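You operate a simulated robot arm through the tools that you are given. There is no shell and no other tool. Be economical: measure what you need, move in short steps, check, and stop when the job is done.

The job below is to be done with a simulated two-armed robot. You get a single attempt, and the scene is never put back.

Task
Pick up the cream gift bag with one hand, pass it to the other hand and put it on the oak top of the refill unit. Set down upright: cream gift bag.

Only the result counts: the job must be done as asked and must still hold three seconds after the hand-in. Knocking over, shifting, dropping, spilling or breaking anything else fails it.

Robot
Two 7-joint arms with two-finger parallel grippers on one trunk, on a base that drives. Base frame: it is fixed to the floor where the robot stands at the start and does not move with it; the origin is under the middle of the robot, x ahead of it, y to its left, z up; the surface under the hand at the start is at about z = 860. Lengths are in mm, angles in degrees, forces in N, time in s.
The left shoulder is at the start at [60, 143, 967], the right one opposite. With the tool pointing down near the work surface each hand reaches from about 320 to 740 mm from the robot's upright axis, wherever it stands, measured 20 degrees to its own side. Places, roughly: cream gift bag (8x6x10 cm) [700, 0, 900]; oak top of the refill unit (124x22 cm) [-3080, 380, 900]. Payload 1.57 kg a hand.
The tool frame of a hand sits at the grasp point between the pads (the TCP): z along the fingers, y along the line on which they close. The tips reach 30 mm beyond it. Largest opening 110 mm; finger width 24, thickness 12; the body of the gripper, 48 by 112 mm, starts 78 mm behind the TCP.
Orientation is that of the tool frame in the base frame, as a unit quaternion [x, y, z, w]. With the fingers straight down and closing along the base's y, the tool's x points along the base's -x, its y along +y and its z along -z.

Tools
- The arms move only by the tool drive_tool. It takes "left_deltas", "right_deltas" or both (then of equal length, played together; a hand with none holds still); each is a list that holds one entry, the list of rows, each a list of 7 numbers: the shift along the tool's x, y, z in units of 25 mm (1.0 is 25 mm), then the turn, a rotation vector about the tool's x, y, z in units of 5 degrees (1.0 is 5 degrees), then the gripper command, from -1 (shut) to 1 (fully open), values between in proportion. In form: [[[x, y, z, ax, ay, az, hand], ...]]. A call has 1 to 8 rows; each row shifts and turns the commanded pose from where the row before left it, along the tool's axes as they then stand. A call with a number of a shift or a turn outside -1 to 1 is refused whole. Each row takes 0.2 s and may step no farther than 50 mm and 8.6 degrees from the row before; otherwise, or with a gripper value out of range, the whole call is refused. Where a pose cannot be reached the arm comes as near as it can. A force on the tool above 40 N (or 10 N above the force at the start of the call, whichever is more), or a blocked arm, ends the call early, and 0.2 s more pass. The fingers move at their own pace (about 45 mm/s each) and stop on an object; they squeeze with about 25 N. The grip force told is the motor's: it shows also when the fingers shut on nothing. Time passes only in rows, and 0.2 s behind the last, so rows that do not move let the fingers close. It gives the time, the measured TCP pose, the force on the tool (base axes), the opening and the grip force at its end, in the units of the frame above (readings bear some noise), with the torque about the TCP (base axes, N m) and any sound that the robot's microphone picked up.
- Cameras (640 x 400 px; columns grow to the right, rows downward): "scene" is now at [55.7, -2.4, 1588.5]; the picture's right is [-0.01, -1.00, 0.00], its down [-0.65, 0.01, -0.76] and it looks along [0.76, -0.01, -0.65] (base axes); focal length 254 px, centre (320, 200). "left" rides on the left gripper at [70, -16, -141] in its tool frame; the picture's right is [0.23, 0.97, 0.00], its down [-0.86, 0.20, -0.48] and it looks along [-0.47, 0.11, 0.88] (tool axes); focal length 222 px, centre (320, 200). "right" rides on the right gripper at [70, 16, -141] in its tool frame; the picture's right is [-0.23, 0.97, 0.00], its down [-0.85, -0.20, -0.48] and it looks along [-0.47, -0.11, 0.88] (tool axes); focal length 222 px, centre (320, 200). There is no depth. A picture from a camera that has moved, and an enlarged one, comes with that camera's place and axes in the base frame and with its lens.
- capture(camera): a new picture of that camera. It takes no simulated time.
- move_column(by): slides the trunk up (or, below 0, down) by that many mm; the arms and the scene camera ride with it, the base frame stays. It gives what a move gives, with no picture.
- base_move(legs): drives the robot by 1 to 6 legs, each [ahead, left, turn to the left] in mm, mm and degrees, along the robot's own axes; the way and the turn of a leg run together, so that a leg with both is an arc; at most 1500 mm and 180 degrees a leg. The arms and the cameras ride along, it lands a little off, and it stops where it bumps. It gives what a move gives.
- pan_tilt(pan, tilt): turns the head with the scene camera to pan (to the left, within 86 degrees either way) and tilt (down, from -29 to 69), counted from straight ahead of the robot. It gives what a move gives.
- close_up(camera, box): a new picture of the part [left, top, right, bottom] of that camera's present view, enlarged. It takes no simulated time.
- close_job(): hands the job in; it is judged then, once.

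Go step by step. Nothing tells you exact positions but the pictures and the camera data: compare them with the known pose of the tool, close in by small moves and look again before you grip or let go. The budget is 120 turns and 108 pictures, counting those below and the enlarged ones. Unless the task says otherwise, let go and move clear before handing in, and close with one line.

The tools are called after "Call:" by a JSON object that holds its "fn" and its "kwargs". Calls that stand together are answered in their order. drive_tool: Moves the arms, as the interface text tells. Its arguments: {"type":"object","properties":{"left_deltas":{"type":"array","items":{"type":"array","items":{"type":"array","items":{"type":"number"}}}},"right_deltas":{"type":"array","items":{"type":"array","items":{"type":"array","items":{"type":"number"}}}}},"required":[]} The other tools are called the same way: move_column (by) slides the trunk up or down; base_move (legs) drives the base; pan_tilt (pan, tilt) turns the head that bears the scene camera; capture (camera) takes a picture; close_up (camera, box) takes an enlarged picture of a part of a camera's view; close_job () hands the job in.

At the start:

```text
clock: 0.0
left_eef_pos: [450.9, 265.5, 1141.1]
left_ee_rot: [0.0, 1.0, -0.001, 0.0]
left_force: [-0.3, 0.5, -0.2]
left_torque: [0.03, 0.07, 0.0]
left_gripper_width: 109.9
left_gripper_force: 0.1
right_eef_pos: [488.6, -138.1, 1088.2]
right_ee_rot: [0.0, 1.0, -0.001, -0.001]
right_force: [-0.1, 0.3, 0.4]
right_torque: [-0.03, 0.01, 0.03]
right_gripper_width: 110.1
right_gripper_force: 0.0
trunk travel left (down, up): [-565.0, 25.0]
robot x, y, heading: [-0.4, 0.1, -0.1]
head pan, tilt: [-0.6, 40.8]
```

scene: 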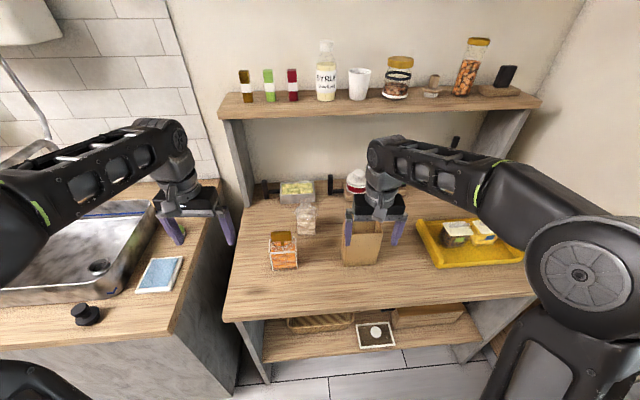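
right: 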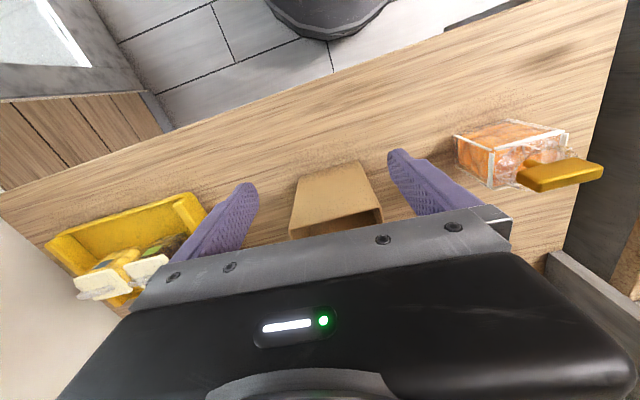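
left: 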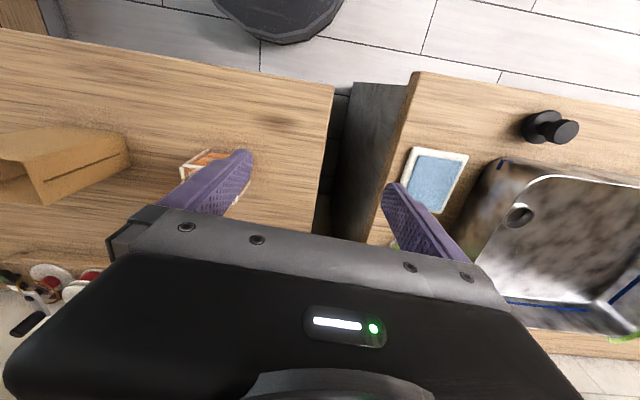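

I see a brown paper bag near (362,243) and a pale small object near (307,218), which is closer to the stated place [700, 0]. I'll enlarge to tell which is the cream gift bag.

Call:
{"fn": "close_up", "kwargs": {"camera": "scene", "box": [240, 160, 400, 280]}}

Call:
{"fn": "close_up", "kwargs": {"camera": "right", "box": [240, 100, 480, 250]}}

```text
3.33 times, centred on (320, 220) of scene
camera zoom: at [55.7, -2.4, 1588.5], right [-0.01, -1.0, 0.0], down [-0.65, 0.01, -0.76], along [0.76, -0.01, -0.65], focal length 847 px, centre (320, 133)
```

zoom: 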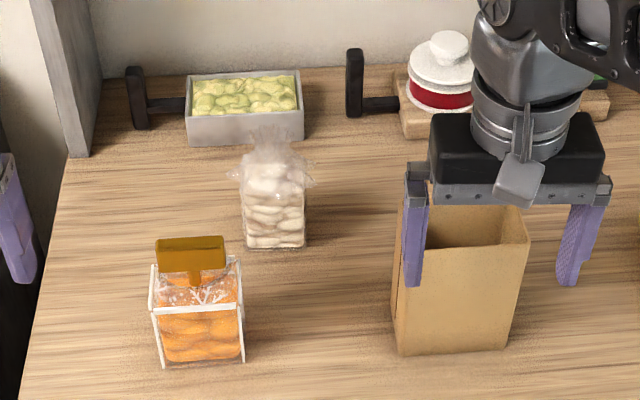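

```text
2.67 times, centred on (360, 175) of right
camera zoom: at [418.7, -122.6, 1229.2], right [0.23, 0.97, 0.0], down [0.85, -0.2, 0.48], along [0.47, -0.11, -0.88], focal length 592 px, centre (213, 267)
```

zoom: 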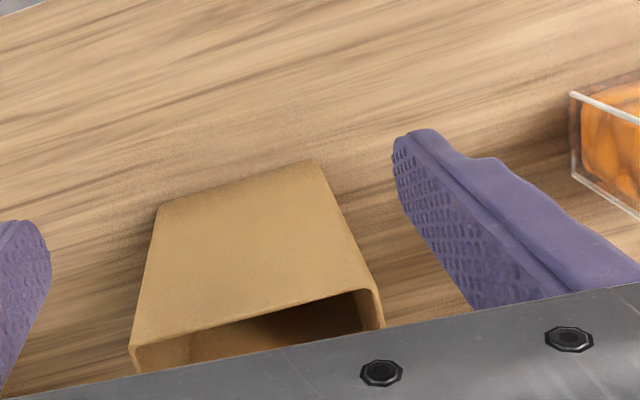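

The pale cellophane bag of cream sweets at about [733, 40] fits the cream gift bag (the brown one is nearer and bigger). It is at the edge of reach, so I'll drive ahead a little, then bring the left hand above it.

Call:
{"fn": "base_move", "kwargs": {"legs": [[90, 0, 0]]}}

Call:
{"fn": "capture", "kwargs": {"camera": "scene"}}

```text
clock: 1.1
left_eef_pos: [542.9, 266.4, 1140.6]
left_ee_rot: [0.0, 1.0, 0.0, -0.001]
left_force: [0.9, -0.1, -1.0]
left_torque: [0.02, 0.04, 0.02]
left_gripper_width: 109.9
left_gripper_force: 0.0
right_eef_pos: [577.6, -138.5, 1087.6]
right_ee_rot: [0.001, 1.0, 0.0, 0.0]
right_force: [1.1, 0.2, -0.4]
right_torque: [-0.01, 0.02, -0.02]
right_gripper_width: 110.0
right_gripper_force: 0.1
trunk travel left (down, up): [-565.0, 25.0]
robot x, y, heading: [85.5, -2.8, 0.0]
head pan, tilt: [-0.6, 40.8]
```

```text
102 pictures are left
camera scene: at [146.4, -2.4, 1588.4], right [-0.01, -1.0, 0.0], down [-0.65, 0.01, -0.76], along [0.76, -0.01, -0.65], focal length 254 px, centre (320, 200)
```

scene: 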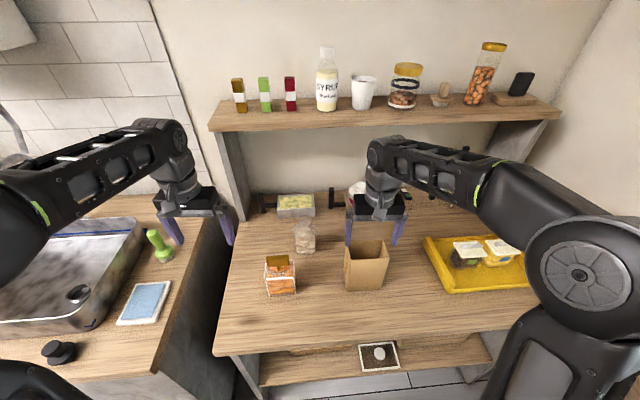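

Call:
{"fn": "drive_tool", "kwargs": {"left_deltas": [[[-0.7, -1, 0, 0, 0, 0, 1], [-0.7, -1, 0, 0, 0, 0, 1], [-0.7, -1, 0, 0, 0, 0, 1], [-0.7, -1, 0, 0, 0, 0, 1], [-0.7, -1, 0, 0, 0, 0, 1], [-0.7, -1, 0, 0, 0, 0, 1], [-0.7, -1, 0, 0, 0, 0, 1], [-0.7, -1, 0, 0, 0, 0, 1]]]}}

Call:
{"fn": "capture", "kwargs": {"camera": "left"}}

Call:
{"fn": "capture", "kwargs": {"camera": "scene"}}

```text
clock: 2.9
left_eef_pos: [609.3, 165.1, 1139.7]
left_ee_rot: [0.0, 1.0, 0.0, 0.001]
left_force: [0.2, -0.2, 1.1]
left_torque: [0.0, 0.03, -0.02]
left_gripper_width: 109.8
left_gripper_force: 0.1
left hand out of reach, approached as far as the arm can: row 5, 6, 7, 8
right_eef_pos: [577.3, -138.7, 1088.2]
right_ee_rot: [0.0, 1.0, 0.001, 0.0]
right_force: [-0.6, -0.5, -0.7]
right_torque: [-0.02, 0.0, -0.02]
right_gripper_width: 110.0
right_gripper_force: 0.0
trunk travel left (down, up): [-565.0, 25.0]
robot x, y, heading: [86.9, -1.5, -0.0]
head pan, tilt: [-0.6, 40.8]
```

```text
101 pictures are left
camera left: at [539.0, 149.7, 1281.6], right [-0.23, 0.97, 0.0], down [0.85, 0.2, 0.48], along [0.47, 0.11, -0.88], focal length 222 px, centre (320, 200)
```

left: 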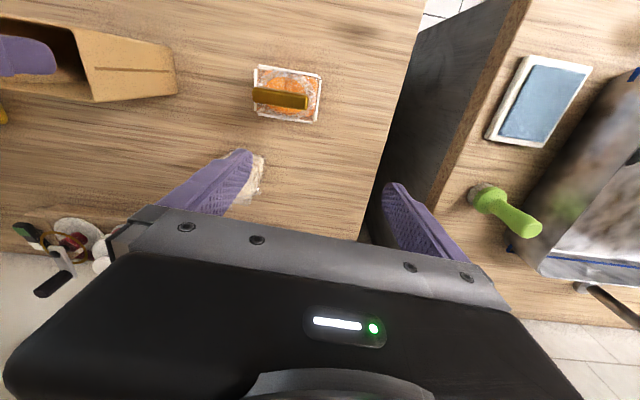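

```text
100 pictures are left
camera scene: at [144.7, -2.7, 1588.5], right [-0.01, -1.0, 0.0], down [-0.65, 0.01, -0.76], along [0.76, -0.01, -0.65], focal length 254 px, centre (320, 200)
```

scene: 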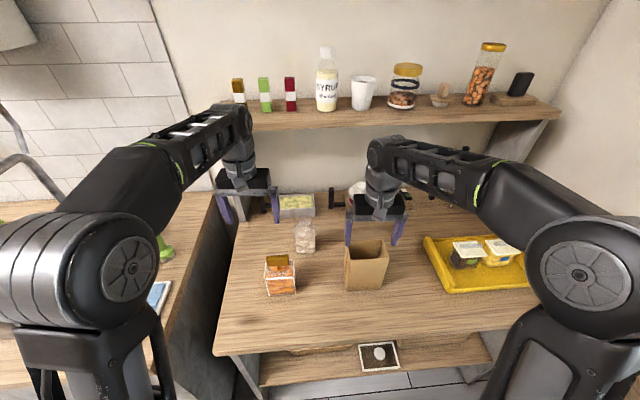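

Call:
{"fn": "drive_tool", "kwargs": {"left_deltas": [[[0, 0, 1, 0, 0, 0, 1], [0, 0, 1, 0, 0, 0, 1], [0, 0, 1, 0, 0, 0, 1], [0, 0, 1, 0, 0, 0, 1]]]}}

Call:
{"fn": "capture", "kwargs": {"camera": "left"}}

```text
clock: 3.9
left_eef_pos: [607.3, 166.5, 1039.3]
left_ee_rot: [0.001, 1.0, 0.0, 0.0]
left_force: [-0.8, -0.2, 0.3]
left_torque: [0.01, 0.02, -0.01]
left_gripper_width: 109.9
left_gripper_force: 0.1
right_eef_pos: [577.1, -138.6, 1087.4]
right_ee_rot: [0.001, 1.0, 0.0, 0.0]
right_force: [0.0, -0.5, 0.1]
right_torque: [0.0, 0.0, 0.04]
right_gripper_width: 110.2
right_gripper_force: 0.0
trunk travel left (down, up): [-565.0, 25.0]
robot x, y, heading: [87.7, -5.1, 0.1]
head pan, tilt: [-0.6, 40.8]
```

```text
99 pictures are left
camera left: at [536.8, 150.7, 1180.9], right [-0.23, 0.97, 0.0], down [0.86, 0.2, 0.48], along [0.47, 0.11, -0.88], focal length 222 px, centre (320, 200)
```

left: 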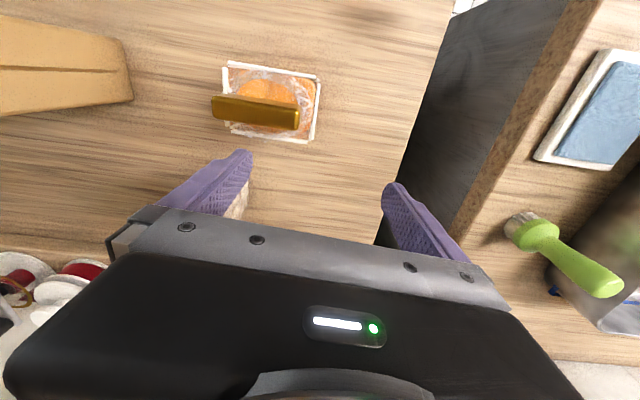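

Call:
{"fn": "drive_tool", "kwargs": {"left_deltas": [[[-0.49, -0.78, 0.13, 0, 0, 0, 1], [-0.49, -0.78, 0.13, 0, 0, 0, 1], [-0.49, -0.78, 0.13, 0, 0, 0, 1], [-0.49, -0.78, 0.13, 0, 0, 0, 1], [-0.49, -0.78, 0.13, 0, 0, 0, 1], [-0.49, -0.78, 0.13, 0, 0, 0, 1]]]}}

Call:
{"fn": "capture", "kwargs": {"camera": "left"}}

Call:
{"fn": "capture", "kwargs": {"camera": "scene"}}

```text
clock: 5.3
left_eef_pos: [679.4, 48.0, 1019.8]
left_ee_rot: [0.0, 1.0, 0.0, 0.0]
left_force: [0.4, 0.5, 0.4]
left_torque: [0.03, 0.01, 0.01]
left_gripper_width: 110.1
left_gripper_force: 0.1
right_eef_pos: [577.5, -138.1, 1087.2]
right_ee_rot: [-0.001, 1.0, 0.001, 0.0]
right_force: [1.2, -0.4, -0.2]
right_torque: [0.01, 0.03, 0.0]
right_gripper_width: 110.3
right_gripper_force: 0.1
trunk travel left (down, up): [-565.0, 25.0]
robot x, y, heading: [87.7, -0.6, 0.1]
head pan, tilt: [-0.6, 40.8]
```

```text
98 pictures are left
camera left: at [609.9, 32.3, 1161.7], right [-0.23, 0.97, 0.0], down [0.85, 0.2, 0.48], along [0.47, 0.11, -0.88], focal length 222 px, centre (320, 200)
```

left: 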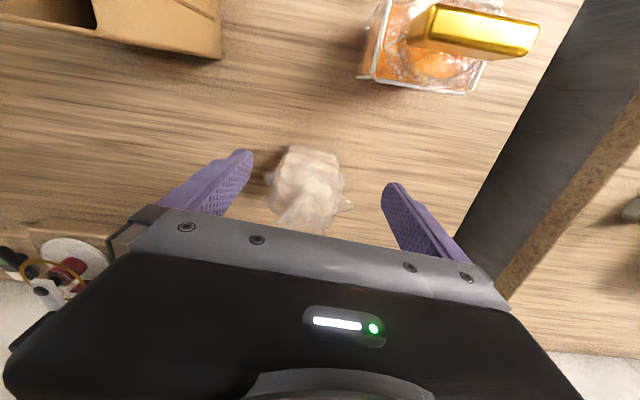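

```text
97 pictures are left
camera scene: at [145.0, -2.9, 1588.5], right [-0.01, -1.0, 0.0], down [-0.65, 0.01, -0.76], along [0.76, -0.01, -0.65], focal length 254 px, centre (320, 200)
```

scene: 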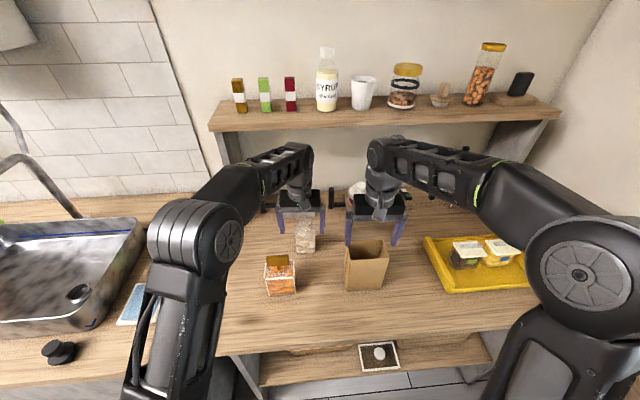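

Call:
{"fn": "close_up", "kwargs": {"camera": "left", "box": [230, 120, 390, 240]}}

Call:
{"fn": "close_up", "kwargs": {"camera": "scene", "box": [260, 180, 350, 280]}}

```text
3.33 times, centred on (310, 180) of left
camera zoom: at [609.9, 32.3, 1161.7], right [-0.23, 0.97, 0.0], down [0.85, 0.2, 0.48], along [0.47, 0.11, -0.88], focal length 740 px, centre (353, 267)
```

zoom: 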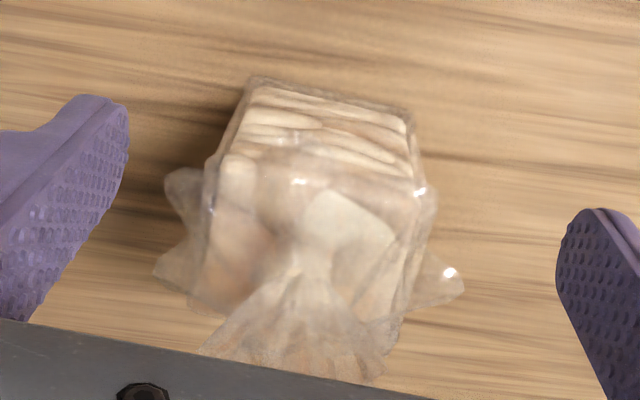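

```text
4.00 times, centred on (305, 230) of scene
camera zoom: at [145.0, -2.9, 1588.5], right [-0.01, -1.0, 0.0], down [-0.65, 0.01, -0.76], along [0.76, -0.01, -0.65], focal length 1016 px, centre (380, 80)
```

zoom: 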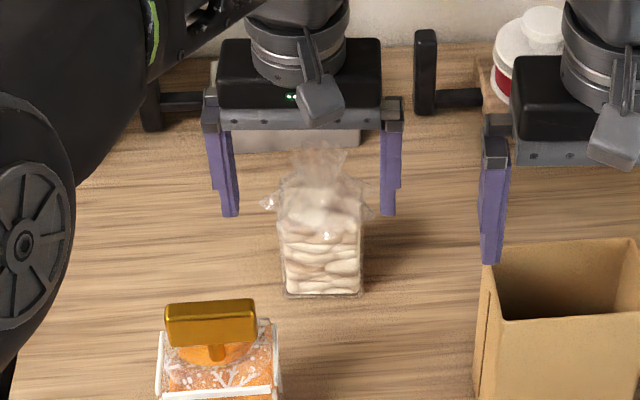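

The bag's front bottom edge lies at x≈698, y 9…77, so its centre is about [728, 42]; the tuft rises to about z 1020. I move over it and look again before descending.

Call:
{"fn": "drive_tool", "kwargs": {"left_deltas": [[[-0.95, -0.1, 0, 0, 0, 0, 1], [-0.95, -0.1, 0, 0, 0, 0, 1]]]}}

Call:
{"fn": "capture", "kwargs": {"camera": "left"}}

Call:
{"fn": "close_up", "kwargs": {"camera": "scene", "box": [260, 180, 350, 280]}}

Call:
{"fn": "close_up", "kwargs": {"camera": "right", "box": [400, 100, 640, 300]}}

```text
clock: 5.9
left_eef_pos: [728.0, 43.8, 1016.3]
left_ee_rot: [0.001, 1.0, 0.0, 0.0]
left_force: [0.2, 0.2, -0.2]
left_torque: [-0.01, 0.03, 0.01]
left_gripper_width: 110.1
left_gripper_force: 0.0
right_eef_pos: [576.3, -138.8, 1088.3]
right_ee_rot: [0.0, 1.0, 0.001, 0.0]
right_force: [0.0, 0.4, -0.5]
right_torque: [0.01, -0.01, 0.02]
right_gripper_width: 109.6
right_gripper_force: 0.1
trunk travel left (down, up): [-565.0, 25.0]
robot x, y, heading: [88.1, -2.1, -0.2]
head pan, tilt: [-0.6, 40.8]
```

```text
94 pictures are left
camera left: at [656.9, 27.8, 1158.5], right [-0.23, 0.97, 0.0], down [0.86, 0.2, 0.48], along [0.47, 0.11, -0.88], focal length 222 px, centre (320, 200)
```

left: 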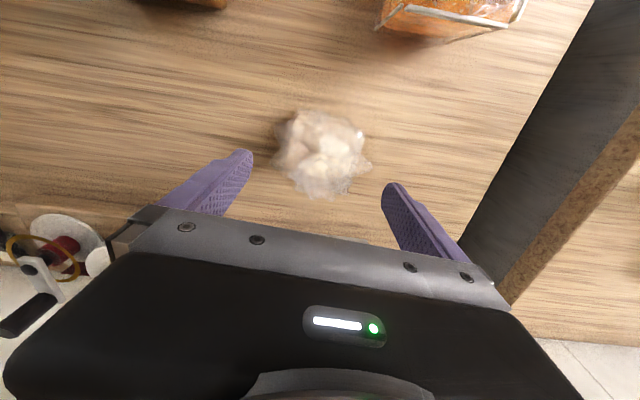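

```text
4.00 times, centred on (305, 230) of scene
camera zoom: at [145.0, -2.5, 1588.5], right [-0.01, -1.0, 0.0], down [-0.65, 0.01, -0.76], along [0.76, -0.01, -0.65], focal length 1016 px, centre (380, 80)
```

zoom: 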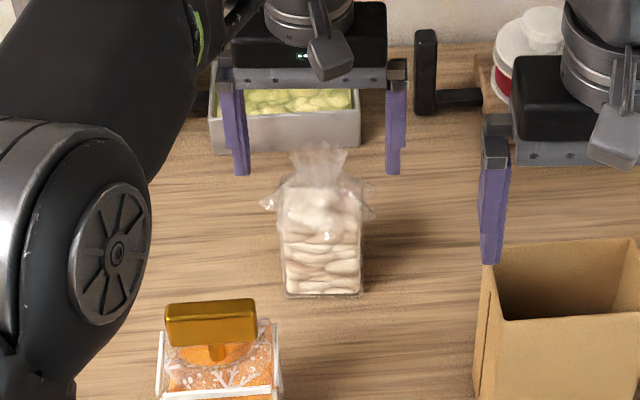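

```text
2.00 times, centred on (520, 200) of right
camera zoom: at [507.9, -122.6, 1229.0], right [0.23, 0.97, 0.0], down [0.85, -0.2, 0.48], along [0.47, -0.11, -0.88], focal length 444 px, centre (-80, 200)
```

zoom: 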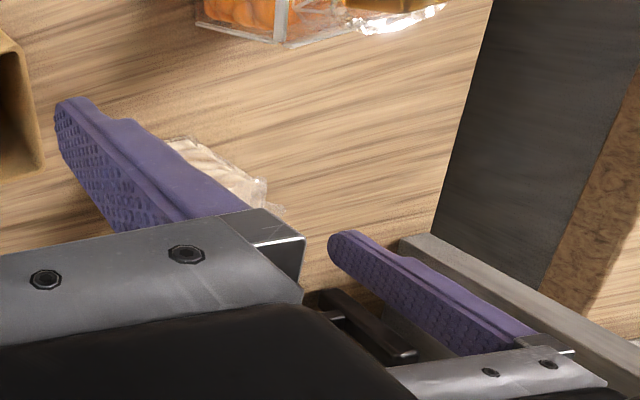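

Call:
{"fn": "close_up", "kwargs": {"camera": "left", "box": [240, 90, 400, 210]}}

```text
3.33 times, centred on (320, 150) of left
camera zoom: at [656.9, 27.8, 1158.5], right [-0.23, 0.97, 0.0], down [0.86, 0.2, 0.48], along [0.47, 0.11, -0.88], focal length 740 px, centre (320, 367)
```

zoom: 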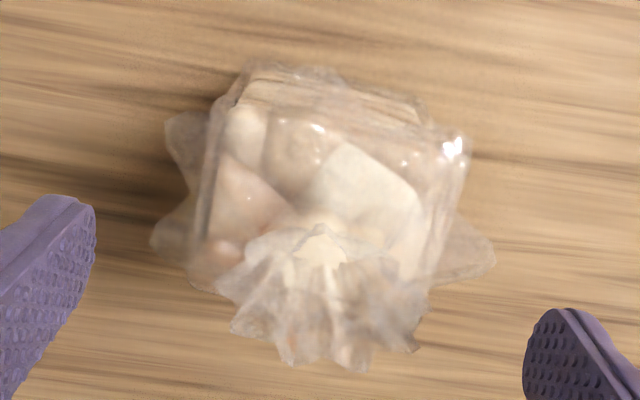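

Call:
{"fn": "drive_tool", "kwargs": {"left_deltas": [[[0.16, 0.07, 0.9, 0, 0, 0, 1], [0, 0, 0.9, 0, 0, 0, 1], [0, 0, 0.9, 0, 0, 0, 1]]]}}

Call:
{"fn": "capture", "kwargs": {"camera": "left"}}

Call:
{"fn": "close_up", "kwargs": {"camera": "scene", "box": [260, 180, 350, 280]}}

```text
clock: 6.7
left_eef_pos: [724.3, 46.3, 948.6]
left_ee_rot: [0.0, 1.0, 0.0, -0.001]
left_force: [-0.2, 0.7, -0.6]
left_torque: [-0.01, -0.02, -0.02]
left_gripper_width: 110.0
left_gripper_force: 0.2
right_eef_pos: [577.7, -139.6, 1088.0]
right_ee_rot: [0.0, 1.0, 0.0, 0.0]
right_force: [0.7, 0.4, 0.6]
right_torque: [0.0, -0.02, -0.01]
right_gripper_width: 110.2
right_gripper_force: 0.1
trunk travel left (down, up): [-565.0, 25.0]
robot x, y, heading: [89.1, -0.8, 0.0]
head pan, tilt: [-0.6, 40.8]
```

```text
90 pictures are left
camera left: at [653.6, 29.9, 1090.5], right [-0.23, 0.97, 0.0], down [0.86, 0.2, 0.48], along [0.47, 0.11, -0.88], focal length 222 px, centre (320, 200)
```

left: 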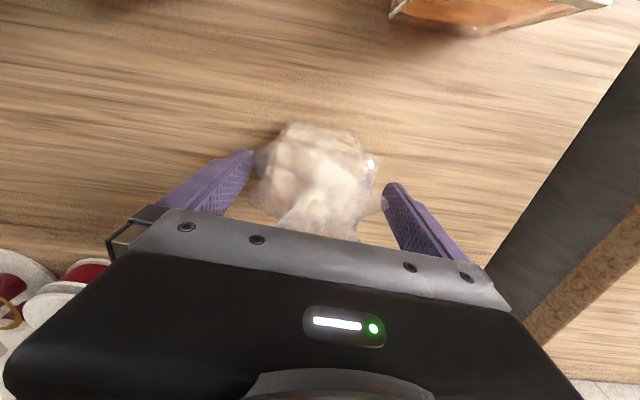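

```text
4.00 times, centred on (305, 230) of scene
camera zoom: at [145.0, -2.4, 1588.5], right [-0.01, -1.0, 0.0], down [-0.65, 0.01, -0.76], along [0.76, -0.01, -0.65], focal length 1016 px, centre (380, 80)
```

zoom: 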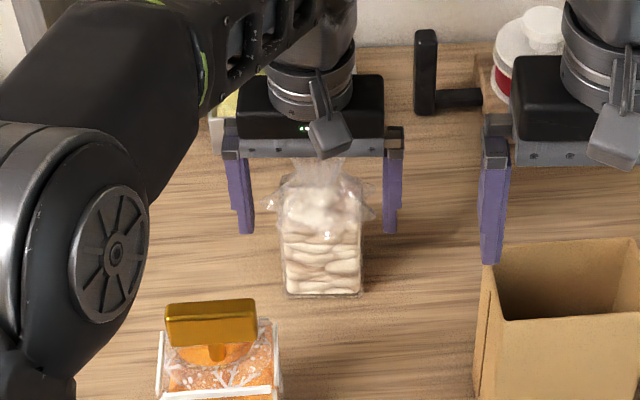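

The fingers straddle the bag's upper body with the tuft just under the palm. I close here.

Call:
{"fn": "drive_tool", "kwargs": {"left_deltas": [[[0, 0, 0.1, 0, 0, 0, 0.5], [0, 0, 0, 0, 0, 0, 0], [0, 0, 0, 0, 0, 0, -0.5], [0, 0, 0, 0, 0, 0, -1], [0, 0, 0, 0, 0, 0, -1], [0, 0, 0, 0, 0, 0, -1]]]}}

Call:
{"fn": "capture", "kwargs": {"camera": "left"}}

Call:
{"fn": "close_up", "kwargs": {"camera": "scene", "box": [260, 180, 350, 280]}}

```text
clock: 8.1
left_eef_pos: [723.9, 47.3, 948.4]
left_ee_rot: [0.0, 1.0, 0.0, 0.0]
left_force: [-0.1, -0.7, -0.3]
left_torque: [-0.06, 0.02, -0.01]
left_gripper_width: 71.7
left_gripper_force: 25.2
right_eef_pos: [577.3, -139.0, 1087.8]
right_ee_rot: [0.0, 1.0, 0.0, 0.0]
right_force: [0.6, -0.2, -0.7]
right_torque: [-0.01, 0.0, -0.03]
right_gripper_width: 110.1
right_gripper_force: 0.1
trunk travel left (down, up): [-565.0, 25.0]
robot x, y, heading: [90.0, 0.8, 0.2]
head pan, tilt: [-0.6, 40.8]
```

```text
88 pictures are left
camera left: at [653.6, 29.8, 1089.4], right [-0.23, 0.97, 0.0], down [0.86, 0.2, 0.48], along [0.47, 0.11, -0.88], focal length 222 px, centre (320, 200)
```

left: 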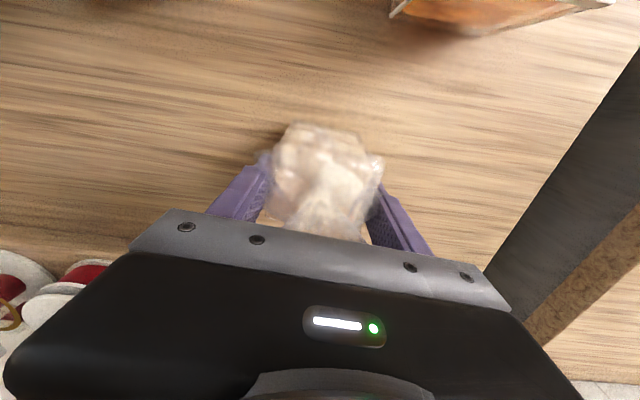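

```text
4.00 times, centred on (305, 230) of scene
camera zoom: at [144.7, -2.5, 1588.5], right [-0.01, -1.0, 0.0], down [-0.65, 0.01, -0.76], along [0.76, -0.01, -0.65], focal length 1016 px, centre (380, 80)
```

zoom: 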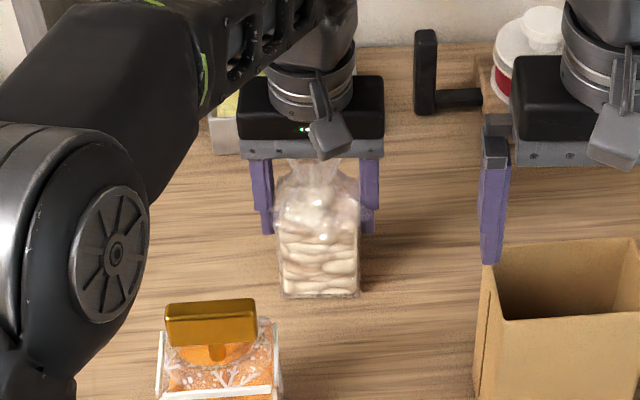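

Grip is firm at 72 mm. I lift it gently, then rise while drawing back.

Call:
{"fn": "drive_tool", "kwargs": {"left_deltas": [[[0, 0, -0.4, 0, 0, 0, -1], [0, 0, -0.8, 0, 0, 0, -1], [0, 0, -0.8, 0, 0, 0, -1], [0.4, 0, -0.8, 0, 0, 0, -1], [0.8, 0, -0.8, 0, 0, 0, -1], [0.8, 0, -0.8, 0, 0, 0, -1], [0.8, 0, -0.8, 0, 0, 0, -1]]]}}

Call:
{"fn": "capture", "kwargs": {"camera": "scene"}}

```text
clock: 9.7
left_eef_pos: [654.5, 47.0, 1079.6]
left_ee_rot: [0.0, 1.0, 0.0, -0.001]
left_force: [-0.3, 0.0, -1.7]
left_torque: [0.02, -0.05, 0.03]
left_gripper_width: 72.0
left_gripper_force: 24.9
right_eef_pos: [576.3, -138.4, 1087.9]
right_ee_rot: [0.0, 1.0, 0.001, 0.0]
right_force: [-0.2, 0.1, -0.9]
right_torque: [-0.01, -0.01, -0.01]
right_gripper_width: 110.3
right_gripper_force: 0.2
trunk travel left (down, up): [-565.0, 25.0]
robot x, y, heading: [90.2, -0.6, -0.2]
head pan, tilt: [-0.6, 40.8]
```

```text
86 pictures are left
camera scene: at [143.9, -2.4, 1588.5], right [-0.01, -1.0, 0.0], down [-0.65, 0.01, -0.76], along [0.76, -0.01, -0.65], focal length 254 px, centre (320, 200)
```

scene: 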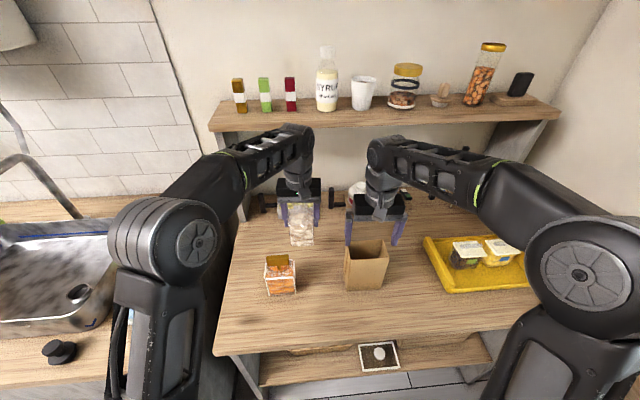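

The orange container's handle tops out near z 1020, so I shift the bag right, clear of it, while rising further before backing out.

Call:
{"fn": "drive_tool", "kwargs": {"left_deltas": [[[0, -0.75, -0.2, 0, 0, 0, -1], [0, -0.75, -0.2, 0, 0, 0, -1], [0.6, 0, -0.5, 0, 0, 0, -1], [0.7, 0, -0.5, 0, 0, 0, -1], [0.7, 0, -0.5, 0, 0, 0, -1], [0.4, 0, -0.5, 0, 0, 0, -1]]]}}

Call:
{"fn": "capture", "kwargs": {"camera": "scene"}}

```text
clock: 11.1
left_eef_pos: [604.5, 9.9, 1124.9]
left_ee_rot: [0.0, 1.0, 0.0, 0.001]
left_force: [-0.4, -0.6, -2.3]
left_torque: [0.04, 0.0, 0.0]
left_gripper_width: 71.5
left_gripper_force: 25.3
left hand out of reach, approached as far as the arm can: row 6
right_eef_pos: [577.1, -139.8, 1088.4]
right_ee_rot: [0.001, 1.0, -0.001, -0.001]
right_force: [0.0, 0.5, -0.3]
right_torque: [0.02, 0.02, -0.02]
right_gripper_width: 110.1
right_gripper_force: 0.0
trunk travel left (down, up): [-565.0, 25.0]
robot x, y, heading: [89.9, -1.6, -0.0]
head pan, tilt: [-0.6, 40.8]
```

```text
85 pictures are left
camera scene: at [145.6, -2.1, 1588.5], right [-0.01, -1.0, 0.0], down [-0.65, 0.01, -0.76], along [0.76, -0.01, -0.65], focal length 254 px, centre (320, 200)
```

scene: 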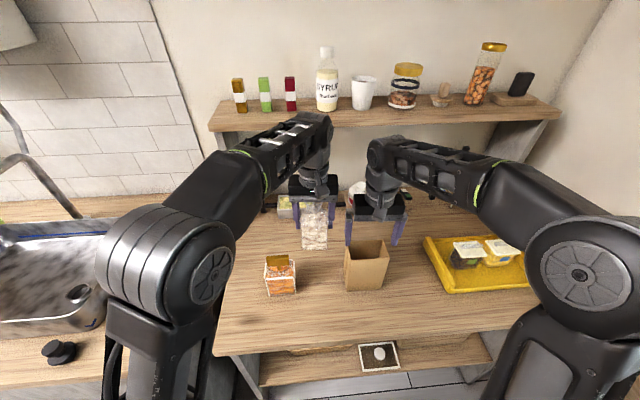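

The bag is clear above the table. Before backing out I'll look around to both sides.

Call:
{"fn": "pan_tilt", "kwargs": {"pan": 86, "tilt": 35}}

Call:
{"fn": "capture", "kwargs": {"camera": "scene"}}

Call:
{"fn": "pan_tilt", "kwargs": {"pan": -86, "tilt": 35}}

Call:
{"fn": "capture", "kwargs": {"camera": "scene"}}

```text
clock: 12.7
left_eef_pos: [604.5, 9.2, 1125.3]
left_ee_rot: [0.0, 1.0, 0.0, 0.001]
left_force: [0.2, -0.2, -1.8]
left_torque: [-0.01, 0.0, -0.02]
left_gripper_width: 71.9
left_gripper_force: 25.3
right_eef_pos: [577.3, -139.3, 1087.0]
right_ee_rot: [0.0, 1.0, 0.0, 0.0]
right_force: [0.1, -0.4, -0.8]
right_torque: [0.02, -0.03, 0.03]
right_gripper_width: 110.0
right_gripper_force: 0.1
trunk travel left (down, up): [-565.0, 25.0]
robot x, y, heading: [95.7, 0.5, -0.1]
head pan, tilt: [85.9, 35.0]
```

```text
84 pictures are left
camera scene: at [66.6, 86.2, 1597.3], right [1.0, -0.07, 0.0], down [-0.04, -0.57, -0.82], along [0.06, 0.82, -0.57], focal length 254 px, centre (320, 200)
```

scene: 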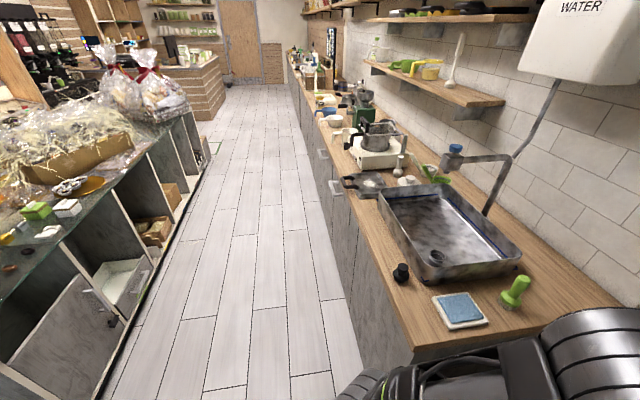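

```text
clock: 15.3
left_eef_pos: [604.7, 9.8, 1125.1]
left_ee_rot: [0.0, 1.0, 0.0, 0.001]
left_force: [0.2, -0.3, -1.4]
left_torque: [0.02, -0.02, -0.01]
left_gripper_width: 71.6
left_gripper_force: 25.0
right_eef_pos: [576.3, -139.1, 1087.9]
right_ee_rot: [0.0, 1.0, 0.0, 0.0]
right_force: [0.2, 0.0, 0.5]
right_torque: [0.02, 0.03, 0.0]
right_gripper_width: 110.0
right_gripper_force: 0.0
trunk travel left (down, up): [-565.0, 25.0]
robot x, y, heading: [88.3, -1.7, 0.3]
head pan, tilt: [-85.9, 35.0]
```

```text
83 pictures are left
camera scene: at [66.6, -89.5, 1597.3], right [-1.0, -0.07, 0.0], down [-0.04, 0.57, -0.82], along [0.06, -0.82, -0.57], focal length 254 px, centre (320, 200)
```

scene: 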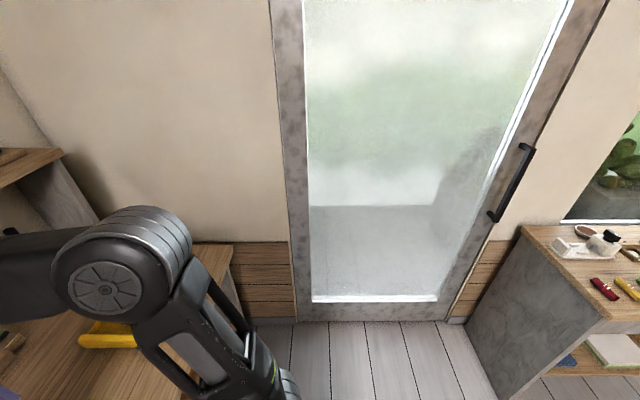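

The aisle behind is free to about x −1000. I back out 350 mm for the hand-over away from the table.

Call:
{"fn": "base_move", "kwargs": {"legs": [[-350, 0, 0]]}}

Call:
{"fn": "pan_tilt", "kwargs": {"pan": 0, "tilt": 40}}

Call:
{"fn": "capture", "kwargs": {"camera": "scene"}}

```text
clock: 17.6
left_eef_pos: [252.9, 9.5, 1124.4]
left_ee_rot: [-0.001, 1.0, -0.001, 0.002]
left_force: [-0.4, -0.7, -1.3]
left_torque: [0.0, -0.04, -0.01]
left_gripper_width: 71.7
left_gripper_force: 25.3
right_eef_pos: [225.5, -139.5, 1088.2]
right_ee_rot: [-0.001, 1.0, 0.0, 0.001]
right_force: [-1.1, 0.6, 0.7]
right_torque: [0.01, -0.01, 0.04]
right_gripper_width: 110.2
right_gripper_force: 0.1
trunk travel left (down, up): [-565.0, 25.0]
robot x, y, heading: [-264.9, -0.3, 0.1]
head pan, tilt: [-85.9, 35.0]
```

```text
clock: 19.2
left_eef_pos: [253.5, 8.8, 1124.6]
left_ee_rot: [-0.001, 1.0, 0.0, 0.001]
left_force: [0.8, 0.6, -1.8]
left_torque: [0.01, -0.02, 0.0]
left_gripper_width: 71.4
left_gripper_force: 25.3
right_eef_pos: [225.2, -138.8, 1087.3]
right_ee_rot: [-0.001, 1.0, 0.0, 0.0]
right_force: [0.1, -0.8, -0.3]
right_torque: [-0.01, 0.01, 0.0]
right_gripper_width: 110.0
right_gripper_force: 0.0
trunk travel left (down, up): [-565.0, 25.0]
robot x, y, heading: [-262.9, -0.3, 0.3]
head pan, tilt: [0.0, 40.0]
```

```text
82 pictures are left
camera scene: at [-205.4, -1.8, 1589.7], right [0.0, -1.0, 0.0], down [-0.64, 0.0, -0.77], along [0.77, 0.0, -0.64], focal length 254 px, centre (320, 200)
```

scene: 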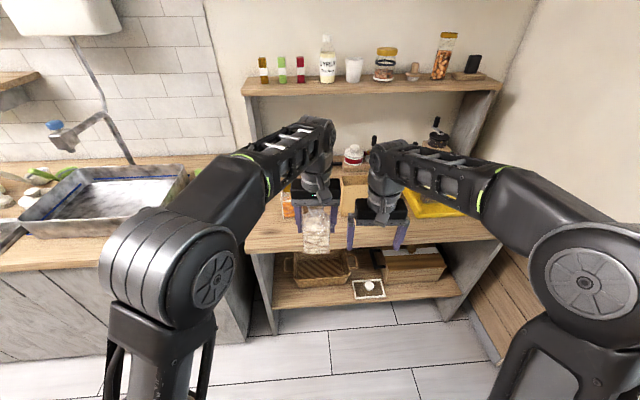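

Now the hand-over: I bring the bag to about [317, 90, 1010] with the left hand, while turning the right hand to point ahead-left.

Call:
{"fn": "drive_tool", "kwargs": {"left_deltas": [[[-0.51, 0.65, 0.91, 0, 0, 0, -1], [-0.51, 0.65, 0.91, 0, 0, 0, -1], [-0.51, 0.65, 0.91, 0, 0, 0, -1], [-0.51, 0.65, 0.91, 0, 0, 0, -1], [-0.51, 0.65, 0.91, 0, 0, 0, -1]]], "right_deltas": [[[0, 0, 0, 0, 0, -1, 1], [0, 0, 0, 0, 0, -1, 1], [0, 0, 0, 0, 0, -1, 1], [0, 0, 0, 0, 0, -1, 1], [0, 0, 0, 0, 0, -1, 1]]]}}

Call:
{"fn": "drive_tool", "kwargs": {"left_deltas": [[[0, 0, 0, 0, 0, 1, -1], [0, 0, 0, 0, 0, 1, -1], [0, 0, 0, 0, 0, 1, -1], [0, 0, 0, 0, 0, 1, -1], [0, 0, 0, 0, 0, 1, -1], [0, 0, 0, 0, 0, 1, -1], [0, 0, 0, 0, 0, 1, -1], [0, 0, 0, 0, 0, 1, -1]]], "right_deltas": [[[0, 0, 0, 0, 0, -1, 1], [0, 0, 0, 0, 0, -1, 1], [0, 0, 0, 0, 0, -1, 1], [0, 0, 0, 0, -1, 0, 1], [0, 0, 0, 0, -1, 0, 1], [0, 0, 0, 0, -1, 0, 1], [0, 0, 0, 0, -1, 0, 1], [0, 0, 0, 0, -1, 0, 1]]]}}

Call:
{"fn": "capture", "kwargs": {"camera": "scene"}}

```text
clock: 20.4
left_eef_pos: [320.3, 92.5, 1009.2]
left_ee_rot: [-0.001, 1.0, -0.001, 0.0]
left_force: [0.4, 0.7, -2.6]
left_torque: [0.0, 0.02, -0.03]
left_gripper_width: 71.5
left_gripper_force: 24.7
right_eef_pos: [228.4, -139.8, 1087.3]
right_ee_rot: [-0.218, 0.976, 0.0, 0.0]
right_force: [0.0, -0.4, -0.8]
right_torque: [-0.04, 0.02, 0.01]
right_gripper_width: 110.2
right_gripper_force: 0.1
trunk travel left (down, up): [-565.0, 25.0]
robot x, y, heading: [-259.8, -0.5, 0.2]
head pan, tilt: [0.0, 40.0]
```

```text
clock: 22.2
left_eef_pos: [317.7, 91.3, 1010.8]
left_ee_rot: [0.342, 0.94, 0.001, 0.002]
left_force: [-0.3, 0.1, -1.9]
left_torque: [0.01, -0.06, -0.02]
left_gripper_width: 71.6
left_gripper_force: 25.3
right_eef_pos: [226.6, -139.4, 1087.2]
right_ee_rot: [-0.335, 0.917, 0.074, 0.204]
right_force: [-0.2, -0.8, 0.5]
right_torque: [0.02, -0.02, -0.04]
right_gripper_width: 109.7
right_gripper_force: 0.1
trunk travel left (down, up): [-565.0, 25.0]
robot x, y, heading: [-261.8, 0.6, 0.3]
head pan, tilt: [0.0, 40.0]
```

```text
81 pictures are left
camera scene: at [-205.8, -2.0, 1589.7], right [0.0, -1.0, 0.0], down [-0.64, 0.0, -0.77], along [0.77, 0.0, -0.64], focal length 254 px, centre (320, 200)
```

scene: 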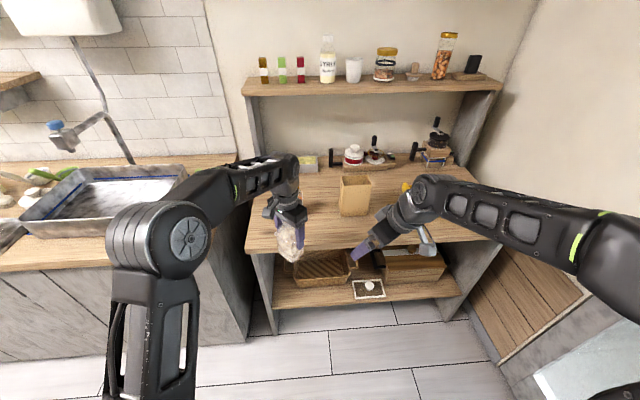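

Call:
{"fn": "drive_tool", "kwargs": {"left_deltas": [[[0, 0, 0, 0, 0, 1, -1], [0, 0, 0, 0, 0, 1, -1], [0, 0, 0, 0, 0, 0, -1], [0, 0, 0, 0, 0, 0, -1], [0, 0, 0, 0, 0, 0, -1], [0, 0, 0, 0, 0, 0, -1], [0, 0, 0, 0, 0, 0, -1]]], "right_deltas": [[[0, 0, 0, 0, -1, 0, 1], [0, 0, 0, 0, -1, 0, 1], [0, 0, 0, 0, -1, 0, 1], [0, 0, 0, 0, -1, 0, 1], [0, 0, 0, 0, -1, 0, 1], [0, 0, 0, 0, -1, 0, 1], [0, 0, 0, 0, -1, 0, 1]]]}}

Call:
{"fn": "capture", "kwargs": {"camera": "scene"}}

Call:
{"fn": "capture", "kwargs": {"camera": "right"}}

```text
clock: 23.8
left_eef_pos: [318.3, 91.3, 1010.4]
left_ee_rot: [0.421, 0.907, 0.001, 0.002]
left_force: [0.2, -0.2, -1.7]
left_torque: [-0.04, -0.02, 0.04]
left_gripper_width: 71.6
left_gripper_force: 25.5
right_eef_pos: [227.7, -138.2, 1087.9]
right_ee_rot: [-0.297, 0.813, 0.171, 0.47]
right_force: [-0.3, 0.1, 0.6]
right_torque: [-0.02, -0.01, 0.01]
right_gripper_width: 110.0
right_gripper_force: 0.0
trunk travel left (down, up): [-565.0, 25.0]
robot x, y, heading: [-260.5, 2.3, 0.0]
head pan, tilt: [0.0, 40.0]
```

```text
80 pictures are left
camera scene: at [-205.4, -1.9, 1589.7], right [0.0, -1.0, 0.0], down [-0.64, 0.0, -0.77], along [0.77, 0.0, -0.64], focal length 254 px, centre (320, 200)
```

scene: 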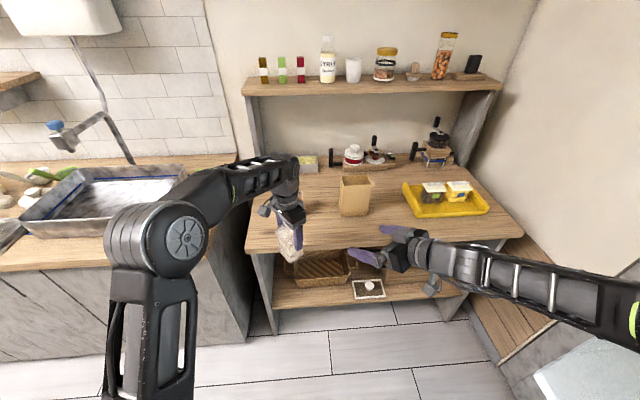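

```text
79 pictures are left
camera right: at [96.1, -226.7, 1097.9], right [-0.54, 0.82, 0.2], down [0.14, -0.14, 0.98], along [0.83, 0.56, -0.04], focal length 222 px, centre (320, 200)
```

right: 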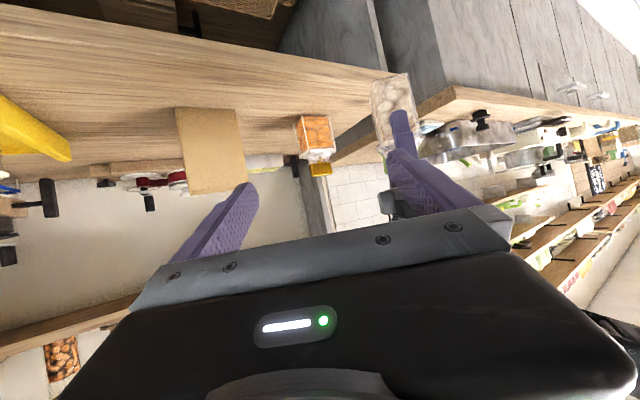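

Right hand points ahead-left, 30° down. I bring it to 130 mm short of the bag along its axis and look.

Call:
{"fn": "drive_tool", "kwargs": {"right_deltas": [[[0, 0.936, 0.82, 0, 0, 0, 1], [0, 0.936, 0.82, 0, 0, 0, 1], [0, 0.936, 0.82, 0, 0, 0, 1], [0, 0.936, 0.82, 0, 0, 0, 1], [0, 0.936, 0.82, 0, 0, 0, 1]]]}}

Call:
{"fn": "capture", "kwargs": {"camera": "right"}}

Call:
{"fn": "capture", "kwargs": {"camera": "scene"}}

```text
clock: 25.0
left_eef_pos: [318.1, 93.5, 1012.5]
left_ee_rot: [0.422, 0.907, 0.0, 0.002]
left_force: [-0.9, -0.6, -2.4]
left_torque: [-0.05, 0.01, 0.02]
left_gripper_width: 71.7
left_gripper_force: 25.1
right_eef_pos: [217.9, 9.2, 1035.3]
right_ee_rot: [-0.297, 0.814, 0.169, 0.47]
right_force: [-0.9, -0.3, -0.5]
right_torque: [-0.02, 0.03, -0.02]
right_gripper_width: 109.9
right_gripper_force: 0.1
trunk travel left (down, up): [-565.0, 25.0]
robot x, y, heading: [-263.9, -2.9, 0.0]
head pan, tilt: [0.0, 40.0]
```

```text
78 pictures are left
camera right: at [87.3, -78.5, 1045.2], right [-0.54, 0.82, 0.19], down [0.14, -0.14, 0.98], along [0.83, 0.56, -0.04], focal length 222 px, centre (320, 200)
```

right: 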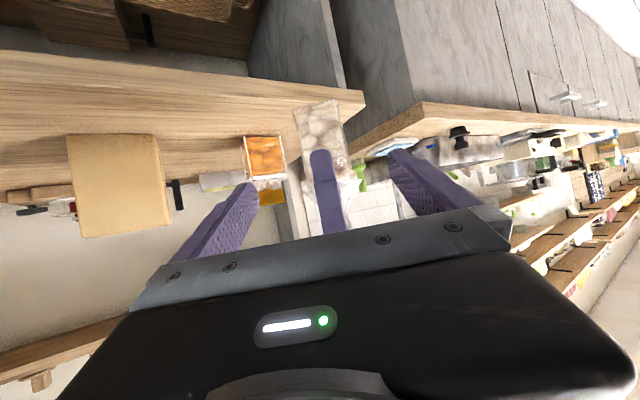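

```text
77 pictures are left
camera scene: at [-206.2, 1.2, 1589.7], right [0.0, -1.0, 0.0], down [-0.64, 0.0, -0.77], along [0.77, 0.0, -0.64], focal length 254 px, centre (320, 200)
```

scene: 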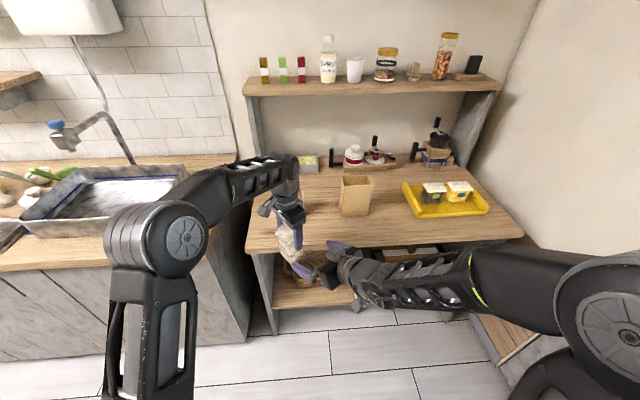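

Alignment looks right: the left finger sits midway between the right fingers. I advance 90 mm and check.

Call:
{"fn": "drive_tool", "kwargs": {"right_deltas": [[[0, 0, 0.9, 0, 0, 0, 1], [0, 0, 0.9, 0, 0, 0, 1], [0, 0, 0.9, 0, 0, 0, 1], [0, 0, 0.9, 0, 0, 0, 1]]]}}

Call:
{"fn": "capture", "kwargs": {"camera": "right"}}

Call:
{"fn": "close_up", "kwargs": {"camera": "scene", "box": [230, 170, 390, 310]}}

Call:
{"fn": "capture", "kwargs": {"camera": "left"}}

```text
clock: 26.0
left_eef_pos: [319.4, 91.7, 1010.3]
left_ee_rot: [0.422, 0.907, -0.001, 0.0]
left_force: [-0.3, -0.5, -1.6]
left_torque: [0.02, 0.0, 0.02]
left_gripper_width: 71.6
left_gripper_force: 25.2
right_eef_pos: [279.3, 58.5, 989.7]
right_ee_rot: [-0.297, 0.813, 0.171, 0.47]
right_force: [0.1, -0.2, 0.0]
right_torque: [-0.02, -0.02, 0.02]
right_gripper_width: 109.8
right_gripper_force: 0.1
trunk travel left (down, up): [-565.0, 25.0]
robot x, y, heading: [-258.1, 1.7, 0.1]
head pan, tilt: [0.0, 40.0]
```

```text
76 pictures are left
camera right: at [149.8, -31.1, 1000.6], right [-0.54, 0.82, 0.2], down [0.14, -0.14, 0.98], along [0.83, 0.56, -0.04], focal length 222 px, centre (320, 200)
```

right: 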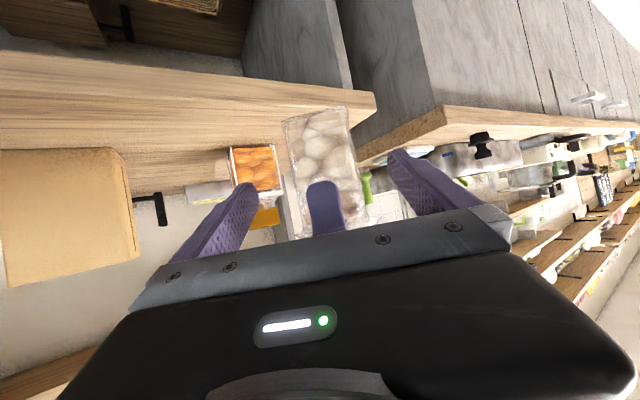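

```text
2.86 times, centred on (310, 240) of scene
camera zoom: at [-205.0, -1.4, 1589.7], right [0.0, -1.0, 0.0], down [-0.64, 0.0, -0.77], along [0.77, 0.0, -0.64], focal length 726 px, centre (349, 86)
```

zoom: 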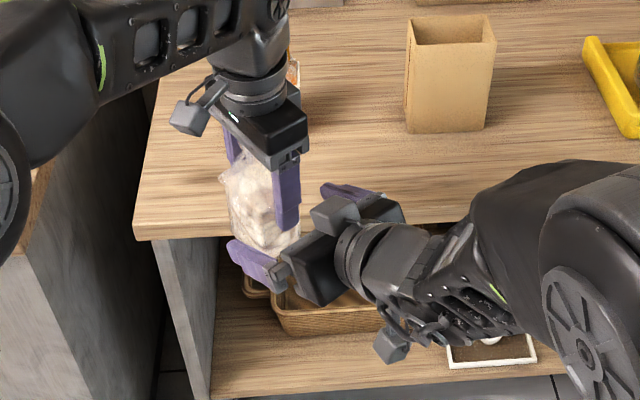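

```text
74 pictures are left
camera left: at [260.6, 134.4, 1152.4], right [0.6, 0.8, 0.0], down [0.7, -0.53, 0.48], along [0.38, -0.29, -0.88], focal length 222 px, centre (320, 200)
```

left: 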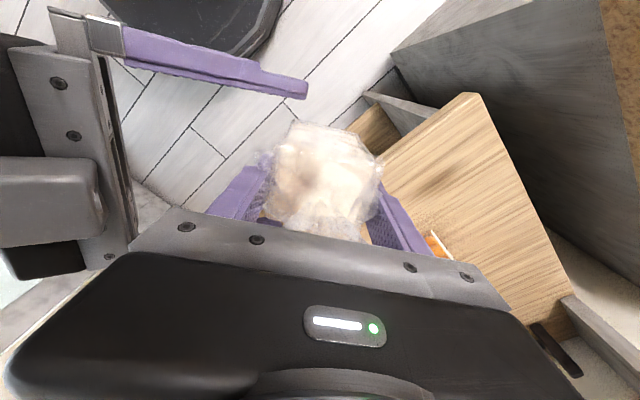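

Call:
{"fn": "drive_tool", "kwargs": {"right_deltas": [[[0, 0, 0.8, 0, 0, 0, 1], [0, 0, 0.7, 0, 0, 0, 1]]]}}

Call:
{"fn": "capture", "kwargs": {"camera": "right"}}

Call:
{"fn": "close_up", "kwargs": {"camera": "scene", "box": [230, 170, 390, 310]}}

Call:
{"fn": "capture", "kwargs": {"camera": "left"}}

```text
clock: 26.6
left_eef_pos: [318.7, 91.4, 1010.7]
left_ee_rot: [0.422, 0.907, 0.0, 0.001]
left_force: [0.1, 0.3, -1.5]
left_torque: [0.0, 0.0, -0.01]
left_gripper_width: 71.8
left_gripper_force: 24.9
right_eef_pos: [305.0, 80.3, 971.3]
right_ee_rot: [-0.296, 0.813, 0.171, 0.47]
right_force: [0.3, 0.6, 0.6]
right_torque: [0.01, 0.02, 0.02]
right_gripper_width: 109.9
right_gripper_force: 0.0
trunk travel left (down, up): [-565.0, 25.0]
robot x, y, heading: [-261.2, 0.3, 0.1]
head pan, tilt: [0.0, 40.0]
```

```text
73 pictures are left
camera right: at [175.0, -8.5, 981.9], right [-0.54, 0.82, 0.2], down [0.14, -0.14, 0.98], along [0.83, 0.56, -0.04], focal length 222 px, centre (320, 200)
```

right: 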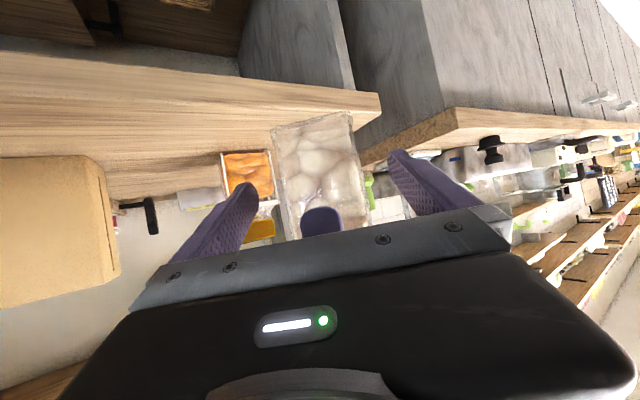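

```text
2.86 times, centred on (310, 240) of scene
camera zoom: at [-205.3, -1.6, 1589.7], right [0.0, -1.0, 0.0], down [-0.64, 0.0, -0.77], along [0.77, 0.0, -0.64], focal length 726 px, centre (349, 86)
```

zoom: 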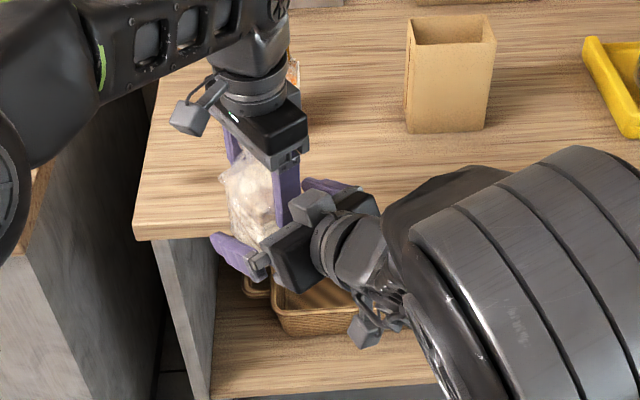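

```text
71 pictures are left
camera left: at [260.4, 134.2, 1152.6], right [0.6, 0.8, 0.0], down [0.7, -0.53, 0.48], along [0.38, -0.29, -0.88], focal length 222 px, centre (320, 200)
```

left: 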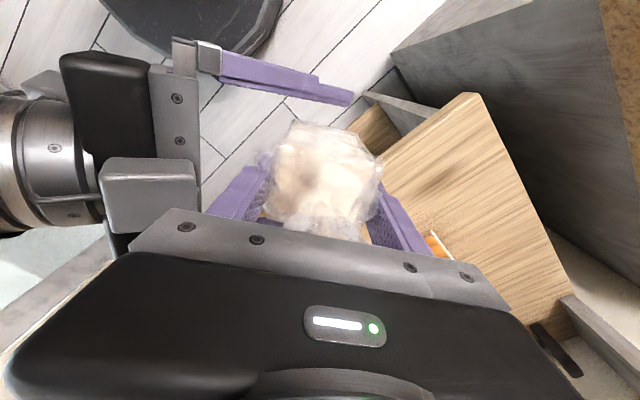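

Call:
{"fn": "drive_tool", "kwargs": {"right_deltas": [[[0, 0, 0, 0, 0, 0, 0.5], [0, 0, 0, 0, 0, 0, 0.2], [0, 0, 0, 0, 0, 0, -0.1], [0, 0, 0, 0, 0, 0, -0.5], [0, 0, 0, 0, 0, 0, -1], [0, 0, 0, 0, 0, 0, -1], [0, 0, 0, 0, 0, 0, -1]]]}}

Call:
{"fn": "capture", "kwargs": {"camera": "right"}}

Call:
{"fn": "capture", "kwargs": {"camera": "left"}}

```text
clock: 28.2
left_eef_pos: [319.1, 90.7, 1011.2]
left_ee_rot: [0.423, 0.906, -0.001, 0.002]
left_force: [11.2, -9.0, -1.3]
left_torque: [0.0, -0.14, 0.12]
left_gripper_width: 71.9
left_gripper_force: 24.8
right_eef_pos: [306.1, 81.8, 971.4]
right_ee_rot: [-0.298, 0.813, 0.172, 0.47]
right_force: [-11.2, 10.6, -0.3]
right_torque: [-0.39, -0.29, 0.08]
right_gripper_width: 57.8
right_gripper_force: 26.2
trunk travel left (down, up): [-565.0, 25.0]
robot x, y, heading: [-261.0, -2.4, 0.1]
head pan, tilt: [0.0, 40.0]
```

```text
70 pictures are left
camera right: at [174.4, -8.1, 981.8], right [-0.54, 0.82, 0.2], down [0.14, -0.14, 0.98], along [0.83, 0.56, -0.04], focal length 222 px, centre (320, 200)
```

right: 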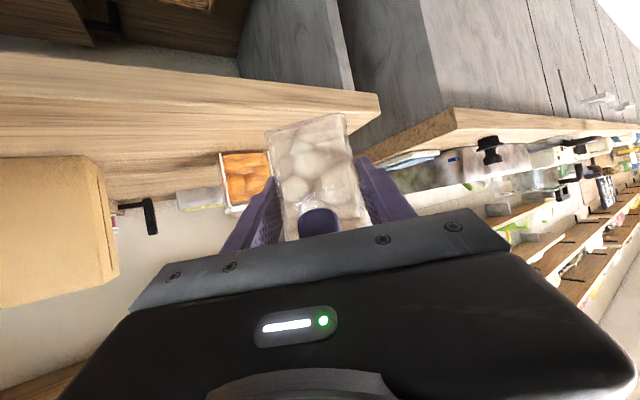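

```text
69 pictures are left
camera left: at [260.4, 133.6, 1152.9], right [0.6, 0.8, 0.0], down [0.7, -0.53, 0.48], along [0.39, -0.29, -0.88], focal length 222 px, centre (320, 200)
```

left: 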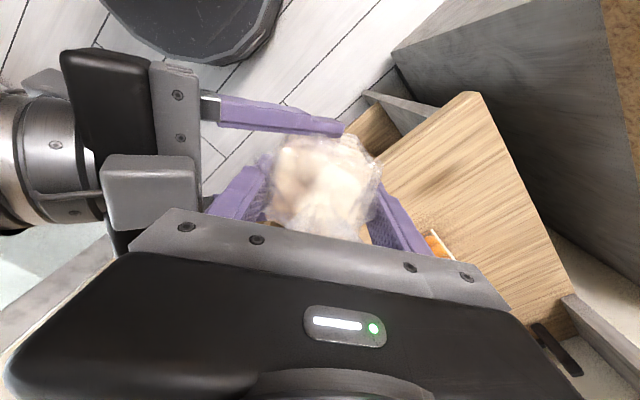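

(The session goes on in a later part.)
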